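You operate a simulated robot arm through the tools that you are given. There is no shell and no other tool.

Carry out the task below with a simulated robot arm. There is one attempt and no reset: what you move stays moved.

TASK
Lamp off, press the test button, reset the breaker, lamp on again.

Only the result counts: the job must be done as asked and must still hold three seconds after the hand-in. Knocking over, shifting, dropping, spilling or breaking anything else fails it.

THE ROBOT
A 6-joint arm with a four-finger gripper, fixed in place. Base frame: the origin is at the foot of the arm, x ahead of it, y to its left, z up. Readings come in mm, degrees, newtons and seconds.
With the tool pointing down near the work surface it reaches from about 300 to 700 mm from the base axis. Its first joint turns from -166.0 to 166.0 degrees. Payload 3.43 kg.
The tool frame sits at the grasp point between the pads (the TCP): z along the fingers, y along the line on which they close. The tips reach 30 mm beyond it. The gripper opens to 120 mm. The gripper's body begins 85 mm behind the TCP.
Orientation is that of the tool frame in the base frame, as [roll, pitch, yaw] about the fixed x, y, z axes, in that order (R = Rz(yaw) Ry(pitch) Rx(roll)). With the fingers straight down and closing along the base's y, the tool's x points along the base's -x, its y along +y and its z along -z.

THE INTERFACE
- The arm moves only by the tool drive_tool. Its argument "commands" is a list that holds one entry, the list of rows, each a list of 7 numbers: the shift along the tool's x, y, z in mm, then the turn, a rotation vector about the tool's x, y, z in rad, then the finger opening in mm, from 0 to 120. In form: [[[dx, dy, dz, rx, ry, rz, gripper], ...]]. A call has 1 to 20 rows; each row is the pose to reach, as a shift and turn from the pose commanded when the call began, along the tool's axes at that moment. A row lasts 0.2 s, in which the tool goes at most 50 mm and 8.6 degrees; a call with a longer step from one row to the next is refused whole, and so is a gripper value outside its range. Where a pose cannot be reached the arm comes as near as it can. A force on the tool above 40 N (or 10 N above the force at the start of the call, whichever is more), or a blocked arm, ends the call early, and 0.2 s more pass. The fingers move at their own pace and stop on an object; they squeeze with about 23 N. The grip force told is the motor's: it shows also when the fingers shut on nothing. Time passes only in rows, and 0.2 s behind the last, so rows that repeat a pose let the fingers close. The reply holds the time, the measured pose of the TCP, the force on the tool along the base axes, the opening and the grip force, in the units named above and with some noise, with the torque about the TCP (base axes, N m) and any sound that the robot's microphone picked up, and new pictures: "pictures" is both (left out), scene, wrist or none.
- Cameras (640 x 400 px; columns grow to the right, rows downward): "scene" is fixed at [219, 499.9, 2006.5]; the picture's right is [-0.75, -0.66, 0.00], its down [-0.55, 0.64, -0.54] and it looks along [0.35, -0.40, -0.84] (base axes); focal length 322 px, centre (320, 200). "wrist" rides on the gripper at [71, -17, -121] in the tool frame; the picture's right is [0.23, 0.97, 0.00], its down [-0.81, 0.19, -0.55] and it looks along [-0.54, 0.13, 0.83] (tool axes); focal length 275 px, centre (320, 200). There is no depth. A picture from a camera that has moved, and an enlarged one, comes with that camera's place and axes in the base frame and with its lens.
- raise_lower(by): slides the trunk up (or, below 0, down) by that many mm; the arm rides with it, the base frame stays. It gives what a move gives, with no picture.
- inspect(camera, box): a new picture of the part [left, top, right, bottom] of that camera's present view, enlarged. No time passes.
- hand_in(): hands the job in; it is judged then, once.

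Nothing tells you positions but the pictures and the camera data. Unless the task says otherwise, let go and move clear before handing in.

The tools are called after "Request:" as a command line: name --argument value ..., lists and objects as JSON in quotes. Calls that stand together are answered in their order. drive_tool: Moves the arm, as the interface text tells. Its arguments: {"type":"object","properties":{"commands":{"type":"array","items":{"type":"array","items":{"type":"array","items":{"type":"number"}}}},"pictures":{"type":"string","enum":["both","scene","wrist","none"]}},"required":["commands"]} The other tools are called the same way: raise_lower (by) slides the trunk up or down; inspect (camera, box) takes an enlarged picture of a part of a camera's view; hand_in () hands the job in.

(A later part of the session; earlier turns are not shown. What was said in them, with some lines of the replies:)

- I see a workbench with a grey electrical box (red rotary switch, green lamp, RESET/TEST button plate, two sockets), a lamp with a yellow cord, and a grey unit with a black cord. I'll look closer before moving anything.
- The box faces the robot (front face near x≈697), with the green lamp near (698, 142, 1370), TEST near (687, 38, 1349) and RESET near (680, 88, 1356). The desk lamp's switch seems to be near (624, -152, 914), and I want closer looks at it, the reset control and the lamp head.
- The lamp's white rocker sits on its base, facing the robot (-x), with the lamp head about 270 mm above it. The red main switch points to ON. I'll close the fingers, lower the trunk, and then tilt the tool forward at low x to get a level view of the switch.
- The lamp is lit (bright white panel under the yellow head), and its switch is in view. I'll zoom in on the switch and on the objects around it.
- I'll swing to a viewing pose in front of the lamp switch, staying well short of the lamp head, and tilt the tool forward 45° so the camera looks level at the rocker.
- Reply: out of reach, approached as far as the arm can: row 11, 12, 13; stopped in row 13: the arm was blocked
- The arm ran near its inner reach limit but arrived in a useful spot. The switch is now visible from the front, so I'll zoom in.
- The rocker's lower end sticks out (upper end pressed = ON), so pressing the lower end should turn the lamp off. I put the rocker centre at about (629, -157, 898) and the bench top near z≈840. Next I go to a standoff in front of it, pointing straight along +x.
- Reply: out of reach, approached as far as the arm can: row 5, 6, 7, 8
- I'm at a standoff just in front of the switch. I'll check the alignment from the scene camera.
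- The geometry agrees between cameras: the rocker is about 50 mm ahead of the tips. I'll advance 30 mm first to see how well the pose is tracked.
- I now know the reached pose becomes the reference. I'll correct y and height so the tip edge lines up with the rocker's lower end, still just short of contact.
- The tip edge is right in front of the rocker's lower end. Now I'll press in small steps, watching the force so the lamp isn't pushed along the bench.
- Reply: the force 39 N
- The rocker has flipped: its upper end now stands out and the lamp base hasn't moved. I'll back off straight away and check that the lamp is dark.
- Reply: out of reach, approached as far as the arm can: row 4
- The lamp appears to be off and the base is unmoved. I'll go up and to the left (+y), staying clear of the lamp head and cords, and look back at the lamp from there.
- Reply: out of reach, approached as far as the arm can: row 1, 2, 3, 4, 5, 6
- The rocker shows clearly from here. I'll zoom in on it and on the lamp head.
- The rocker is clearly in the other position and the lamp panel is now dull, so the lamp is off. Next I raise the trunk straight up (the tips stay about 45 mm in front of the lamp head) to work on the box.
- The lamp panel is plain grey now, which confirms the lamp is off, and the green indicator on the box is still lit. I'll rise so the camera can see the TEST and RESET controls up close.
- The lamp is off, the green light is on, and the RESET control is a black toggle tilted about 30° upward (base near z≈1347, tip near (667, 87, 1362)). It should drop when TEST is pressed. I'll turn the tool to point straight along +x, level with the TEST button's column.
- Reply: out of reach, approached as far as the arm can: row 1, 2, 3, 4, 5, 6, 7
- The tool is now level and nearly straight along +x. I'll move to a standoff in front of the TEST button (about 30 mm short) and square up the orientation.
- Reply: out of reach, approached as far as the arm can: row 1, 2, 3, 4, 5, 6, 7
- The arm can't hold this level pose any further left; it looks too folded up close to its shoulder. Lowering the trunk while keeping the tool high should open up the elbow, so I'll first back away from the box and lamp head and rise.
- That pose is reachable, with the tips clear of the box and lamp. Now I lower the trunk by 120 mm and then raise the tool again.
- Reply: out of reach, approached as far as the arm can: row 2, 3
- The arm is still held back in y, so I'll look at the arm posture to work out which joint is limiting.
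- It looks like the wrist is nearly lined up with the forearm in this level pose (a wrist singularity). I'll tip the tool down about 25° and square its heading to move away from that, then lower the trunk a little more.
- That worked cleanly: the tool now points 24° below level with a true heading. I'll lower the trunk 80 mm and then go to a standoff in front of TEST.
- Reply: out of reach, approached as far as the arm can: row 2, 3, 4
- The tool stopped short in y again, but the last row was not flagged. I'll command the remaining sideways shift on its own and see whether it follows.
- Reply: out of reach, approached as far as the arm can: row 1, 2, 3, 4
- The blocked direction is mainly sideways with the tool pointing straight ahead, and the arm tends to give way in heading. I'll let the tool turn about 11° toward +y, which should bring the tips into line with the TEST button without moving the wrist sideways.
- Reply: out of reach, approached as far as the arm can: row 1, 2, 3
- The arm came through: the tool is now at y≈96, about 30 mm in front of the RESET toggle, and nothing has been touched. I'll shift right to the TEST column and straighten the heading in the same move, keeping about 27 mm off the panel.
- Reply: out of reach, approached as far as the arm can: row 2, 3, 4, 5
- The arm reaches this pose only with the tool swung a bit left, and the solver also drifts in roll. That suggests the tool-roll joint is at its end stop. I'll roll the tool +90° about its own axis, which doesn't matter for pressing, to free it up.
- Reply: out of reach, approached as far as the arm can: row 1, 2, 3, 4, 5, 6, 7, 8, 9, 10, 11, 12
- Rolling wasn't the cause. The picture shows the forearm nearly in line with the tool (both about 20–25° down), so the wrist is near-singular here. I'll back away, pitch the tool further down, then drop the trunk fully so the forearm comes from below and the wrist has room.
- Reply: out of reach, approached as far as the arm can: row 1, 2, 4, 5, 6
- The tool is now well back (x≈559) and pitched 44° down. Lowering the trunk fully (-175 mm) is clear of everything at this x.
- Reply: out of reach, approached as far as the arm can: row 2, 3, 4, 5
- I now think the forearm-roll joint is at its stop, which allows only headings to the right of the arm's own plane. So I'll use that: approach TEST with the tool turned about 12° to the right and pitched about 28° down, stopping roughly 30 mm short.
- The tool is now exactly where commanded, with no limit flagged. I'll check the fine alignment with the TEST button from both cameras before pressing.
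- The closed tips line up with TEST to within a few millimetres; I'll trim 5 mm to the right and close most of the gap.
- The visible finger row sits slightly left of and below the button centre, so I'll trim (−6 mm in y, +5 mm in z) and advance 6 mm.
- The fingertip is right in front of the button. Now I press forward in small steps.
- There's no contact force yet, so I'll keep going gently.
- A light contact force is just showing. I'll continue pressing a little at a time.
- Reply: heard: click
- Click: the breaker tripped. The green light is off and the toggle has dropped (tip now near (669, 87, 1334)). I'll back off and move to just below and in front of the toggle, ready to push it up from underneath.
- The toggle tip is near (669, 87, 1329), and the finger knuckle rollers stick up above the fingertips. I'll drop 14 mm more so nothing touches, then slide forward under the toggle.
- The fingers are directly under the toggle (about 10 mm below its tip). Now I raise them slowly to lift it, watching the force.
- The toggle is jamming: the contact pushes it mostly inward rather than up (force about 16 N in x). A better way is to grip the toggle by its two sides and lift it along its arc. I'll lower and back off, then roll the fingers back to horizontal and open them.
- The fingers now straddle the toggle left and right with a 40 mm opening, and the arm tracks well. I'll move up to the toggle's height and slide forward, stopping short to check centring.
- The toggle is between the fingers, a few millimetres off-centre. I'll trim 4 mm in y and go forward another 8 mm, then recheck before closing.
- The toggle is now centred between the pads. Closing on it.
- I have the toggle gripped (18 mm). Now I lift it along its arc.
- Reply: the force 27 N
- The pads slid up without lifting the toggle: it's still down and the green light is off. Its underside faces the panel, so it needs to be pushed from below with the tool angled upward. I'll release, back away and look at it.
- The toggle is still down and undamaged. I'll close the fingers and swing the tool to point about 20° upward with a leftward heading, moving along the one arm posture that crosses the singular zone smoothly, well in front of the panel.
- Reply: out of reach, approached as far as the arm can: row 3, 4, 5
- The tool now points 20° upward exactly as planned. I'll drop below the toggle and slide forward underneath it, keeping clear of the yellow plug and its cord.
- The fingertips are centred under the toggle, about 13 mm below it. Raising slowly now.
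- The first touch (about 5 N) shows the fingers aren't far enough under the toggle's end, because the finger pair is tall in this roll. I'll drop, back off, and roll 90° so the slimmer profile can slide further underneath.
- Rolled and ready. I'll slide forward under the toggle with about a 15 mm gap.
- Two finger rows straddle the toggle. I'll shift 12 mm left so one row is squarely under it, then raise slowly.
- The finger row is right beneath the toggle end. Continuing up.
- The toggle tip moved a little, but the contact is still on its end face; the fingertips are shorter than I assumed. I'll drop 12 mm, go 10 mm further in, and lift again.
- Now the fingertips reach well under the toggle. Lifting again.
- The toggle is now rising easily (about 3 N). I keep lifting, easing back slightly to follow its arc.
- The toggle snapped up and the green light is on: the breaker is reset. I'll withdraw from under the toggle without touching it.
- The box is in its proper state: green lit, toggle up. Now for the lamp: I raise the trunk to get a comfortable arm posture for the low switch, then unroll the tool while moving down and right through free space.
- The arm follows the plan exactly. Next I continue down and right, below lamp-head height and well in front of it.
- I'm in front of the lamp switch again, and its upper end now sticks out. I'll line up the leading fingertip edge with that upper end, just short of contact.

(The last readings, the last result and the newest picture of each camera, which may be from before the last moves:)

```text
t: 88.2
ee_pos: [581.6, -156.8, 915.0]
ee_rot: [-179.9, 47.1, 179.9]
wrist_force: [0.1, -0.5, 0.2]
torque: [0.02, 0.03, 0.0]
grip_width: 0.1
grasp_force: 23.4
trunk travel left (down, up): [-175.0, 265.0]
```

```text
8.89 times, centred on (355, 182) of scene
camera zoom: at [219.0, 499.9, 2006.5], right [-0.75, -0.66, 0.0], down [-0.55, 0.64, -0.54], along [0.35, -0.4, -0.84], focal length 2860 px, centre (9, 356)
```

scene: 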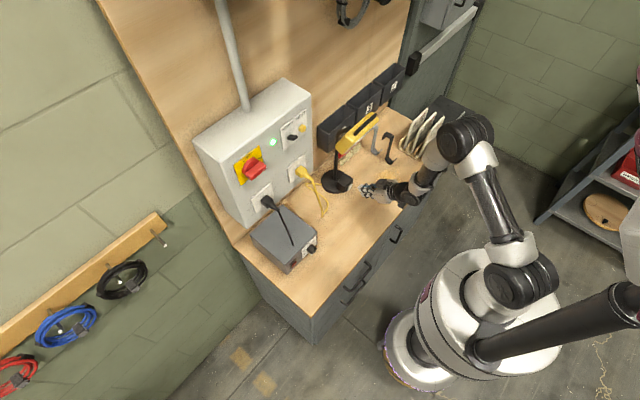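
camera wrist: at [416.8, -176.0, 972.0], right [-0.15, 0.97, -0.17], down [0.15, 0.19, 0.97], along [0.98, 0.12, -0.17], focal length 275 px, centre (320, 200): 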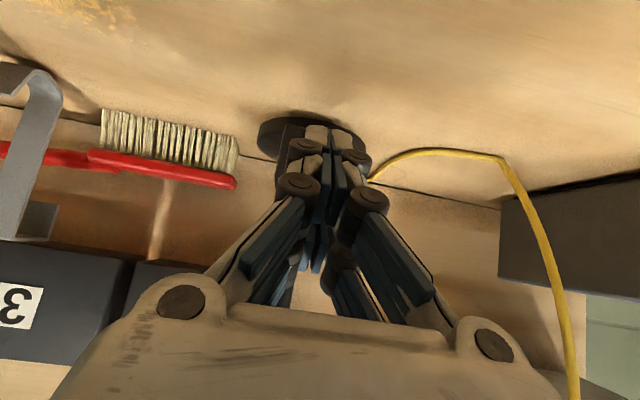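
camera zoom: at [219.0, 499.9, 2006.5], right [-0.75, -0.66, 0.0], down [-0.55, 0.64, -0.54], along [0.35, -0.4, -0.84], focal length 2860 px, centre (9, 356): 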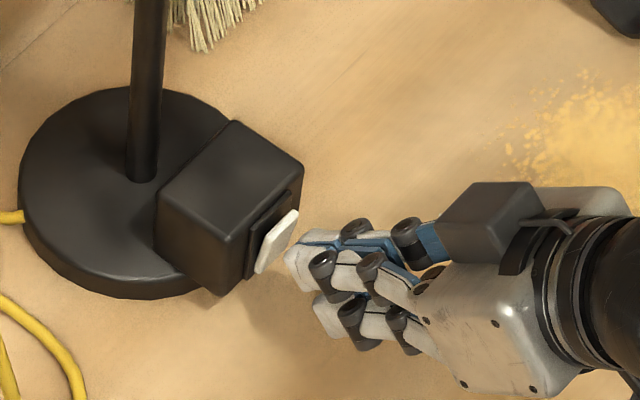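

The tip edge is aligned with the upper end of the rocker. Pressing forward gently.

Request:
drive_tool --commands '[[[-2.7, 0, 2.9, 0, 0, 0, 0], [-4.8, 0, 5.1, 0, 0, 0, 0], [-6.1, 0, 6.6, 0, 0, 0, 0], [-7.5, 0, 8.1, 0, 0, 0, 0]]]' --pictures "none"

Request:
inspect --camera "scene" --box '[325, 160, 385, 205]'

```text
t: 89.2
ee_pos: [591.1, -156.2, 913.4]
ee_rot: [-179.8, 47.0, 179.9]
wrist_force: [-3.2, -1.4, 1.4]
torque: [0.01, -0.07, -0.05]
grip_width: 6.0
grasp_force: 33.1
trunk travel left (down, up): [-175.0, 265.0]
```

```text
8.89 times, centred on (355, 182) of scene
camera zoom: at [219.0, 499.9, 2006.5], right [-0.75, -0.66, 0.0], down [-0.55, 0.64, -0.54], along [0.35, -0.4, -0.84], focal length 2860 px, centre (9, 356)
```

zoom: 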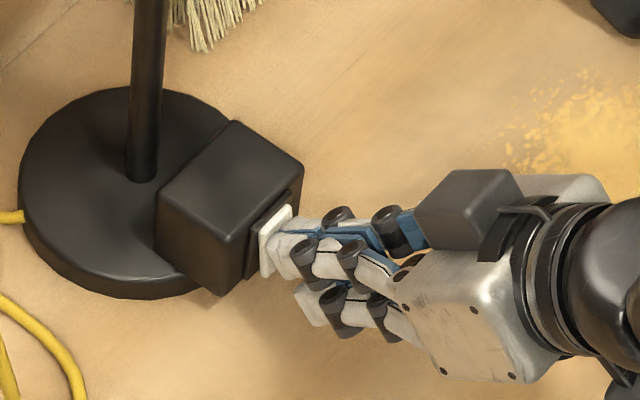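

The rocker has flipped back with only about 3 N. I'll back off and check the lamp.

Request:
drive_tool --commands '[[[3.4, 0, -3.7, 0, 0, 0, 0], [13.6, 0, -14.7, 0, 0, 0, 0], [24, 0, -25.6, 0, 0, 0, 0], [24, 0, -25.6, 0, 0, 0, 0]]]'

Request:
inspect --camera "scene" --box '[310, 100, 410, 200]'

Request:
inspect --camera "scene" --box '[325, 160, 385, 205]'

```text
t: 90.2
ee_pos: [557.6, -156.8, 913.6]
ee_rot: [-179.8, 47.2, 179.9]
wrist_force: [0.1, 0.3, 0.8]
torque: [0.0, 0.01, 0.02]
grip_width: 0.0
grasp_force: 32.9
trunk travel left (down, up): [-175.0, 265.0]
camera wrist: at [418.4, -172.7, 942.0], right [-0.15, 0.97, -0.17], down [0.15, 0.19, 0.97], along [0.98, 0.12, -0.17], focal length 275 px, centre (320, 200)
```

scene: 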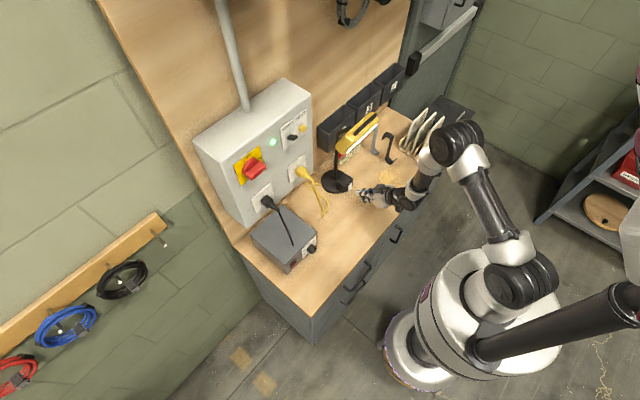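
wrist: 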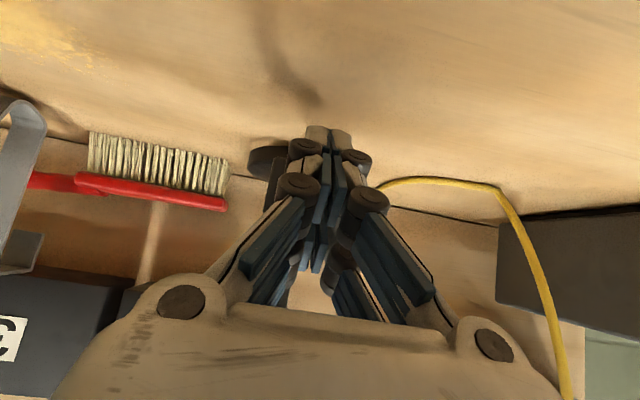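

```text
4.00 times, centred on (360, 150) of scene
camera zoom: at [219.0, 499.9, 2006.5], right [-0.75, -0.66, 0.0], down [-0.55, 0.64, -0.54], along [0.35, -0.4, -0.84], focal length 1287 px, centre (160, 400)
```

zoom: 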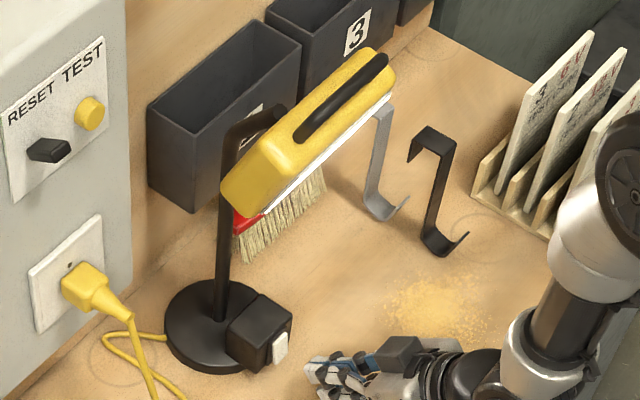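

```text
8.89 times, centred on (355, 182) of scene
camera zoom: at [219.0, 499.9, 2006.5], right [-0.75, -0.66, 0.0], down [-0.55, 0.64, -0.54], along [0.35, -0.4, -0.84], focal length 2860 px, centre (9, 356)
```

zoom: 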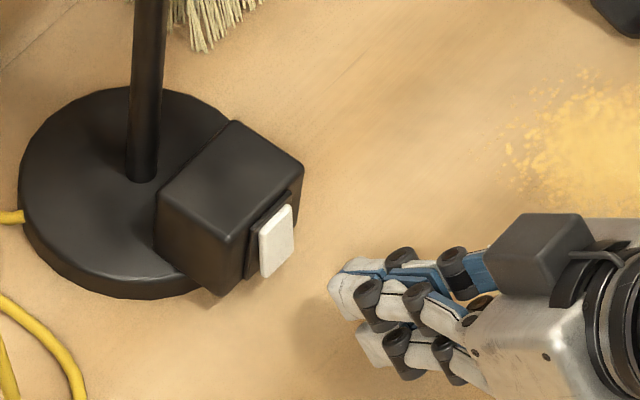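

The rocker is back in its original "on" position and the panel strip looks bright again. I'll withdraw up and away to confirm the lamp light from the wrist camera.

Request:
drive_tool --commands '[[[-22.5, 13.2, -20.9, -0.0092, -0.0375, -0.0068, 0], [-44.9, 26.3, -41.8, -0.0183, -0.075, -0.0135, 0], [-67.4, 39.5, -62.7, -0.0275, -0.1126, -0.0203, 0], [-89.9, 52.7, -83.5, -0.0366, -0.1501, -0.027, 0], [-112.3, 65.8, -104.4, -0.0458, -0.1876, -0.0338, 0], [-134.8, 79, -125.3, -0.0549, -0.2251, -0.0405, 0]]]'

```text
t: 91.5
ee_pos: [557.3, -77.5, 1097.2]
ee_rot: [-179.9, 60.1, -176.1]
wrist_force: [-0.8, 0.6, 0.4]
torque: [0.0, 0.02, -0.03]
grip_width: 0.0
grasp_force: 33.7
trunk travel left (down, up): [-175.0, 265.0]
camera wrist: at [417.8, -101.3, 1094.5], right [-0.18, 0.96, -0.2], down [-0.09, 0.19, 0.98], along [0.98, 0.19, 0.05], focal length 275 px, centre (320, 200)
```

scene: 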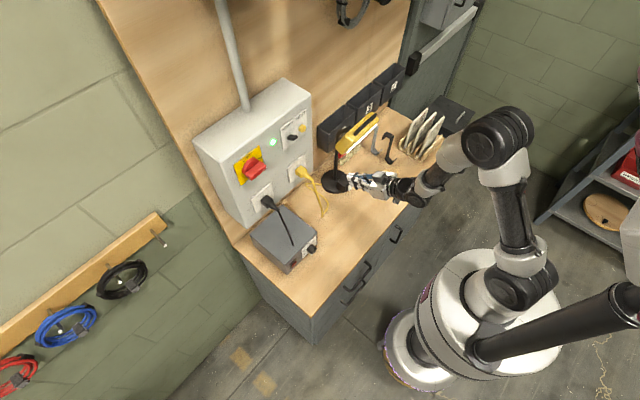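
wrist: 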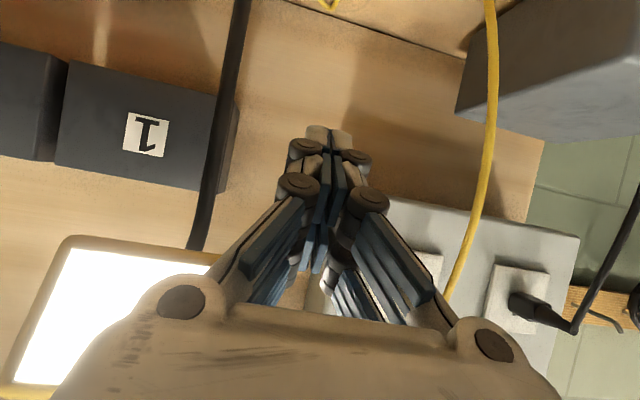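

The lamp is lit brightly again. I'll do a last check of the box state and the surroundings before handing in.

Request:
inspect --camera "scene" --box '[220, 100, 350, 230]'

Request:
inspect --camera "scene" --box '[310, 90, 470, 210]'

```text
3.08 times, centred on (285, 165) of scene
camera zoom: at [219.0, 499.9, 2006.5], right [-0.75, -0.66, 0.0], down [-0.55, 0.64, -0.54], along [0.35, -0.4, -0.84], focal length 990 px, centre (428, 308)
```

zoom: 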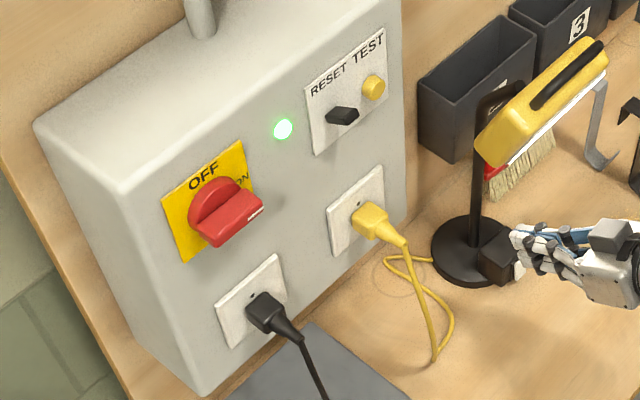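

```text
3.33 times, centred on (390, 150) of scene
camera zoom: at [219.0, 499.9, 2006.5], right [-0.75, -0.66, 0.0], down [-0.55, 0.64, -0.54], along [0.35, -0.4, -0.84], focal length 1073 px, centre (87, 367)
```

zoom: 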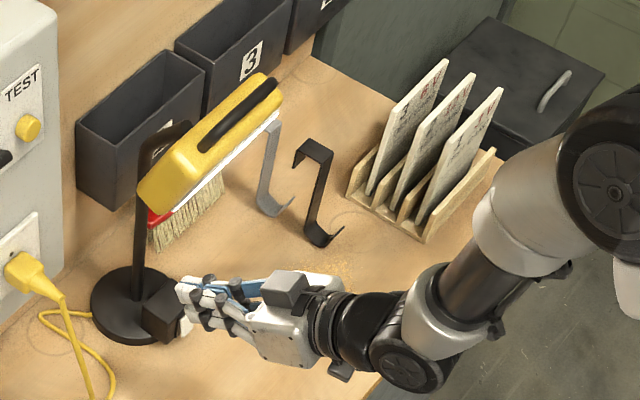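

Everything is as asked: lamp on, toggle up, green light lit, main switch still ON, plugs and bench objects unmoved, and the arm is clear. Handing in.

Request:
hand_in

```text
The job is handed in.
```

The job is done and handed in; the tool has not shown me a verdict. I did the four steps in the order you gave:

1. **Lamp off:** I pressed the lower end of the rocker on the lamp base, and the lamp panel went dark.
2. **TEST:** I pressed the button. It clicked, the breaker toggle dropped and the green light went out.
3. **Breaker reset:** I pushed the toggle up from below until it snapped over, and the green light came back on. Several earlier attempts failed: pushes from beneath jammed or met the toggle's end, and once I gripped its sides and the pads slipped. The toggle worked normally afterwards.
4. **Lamp on:** I pressed the upper end of the rocker, and the lamp panel was bright again in the wrist camera.

In the final pictures the toggle is up, the green light is on and the main switch is still at ON. I saw no plug or bench object out of place. The arm is clear of the lamp and the box.
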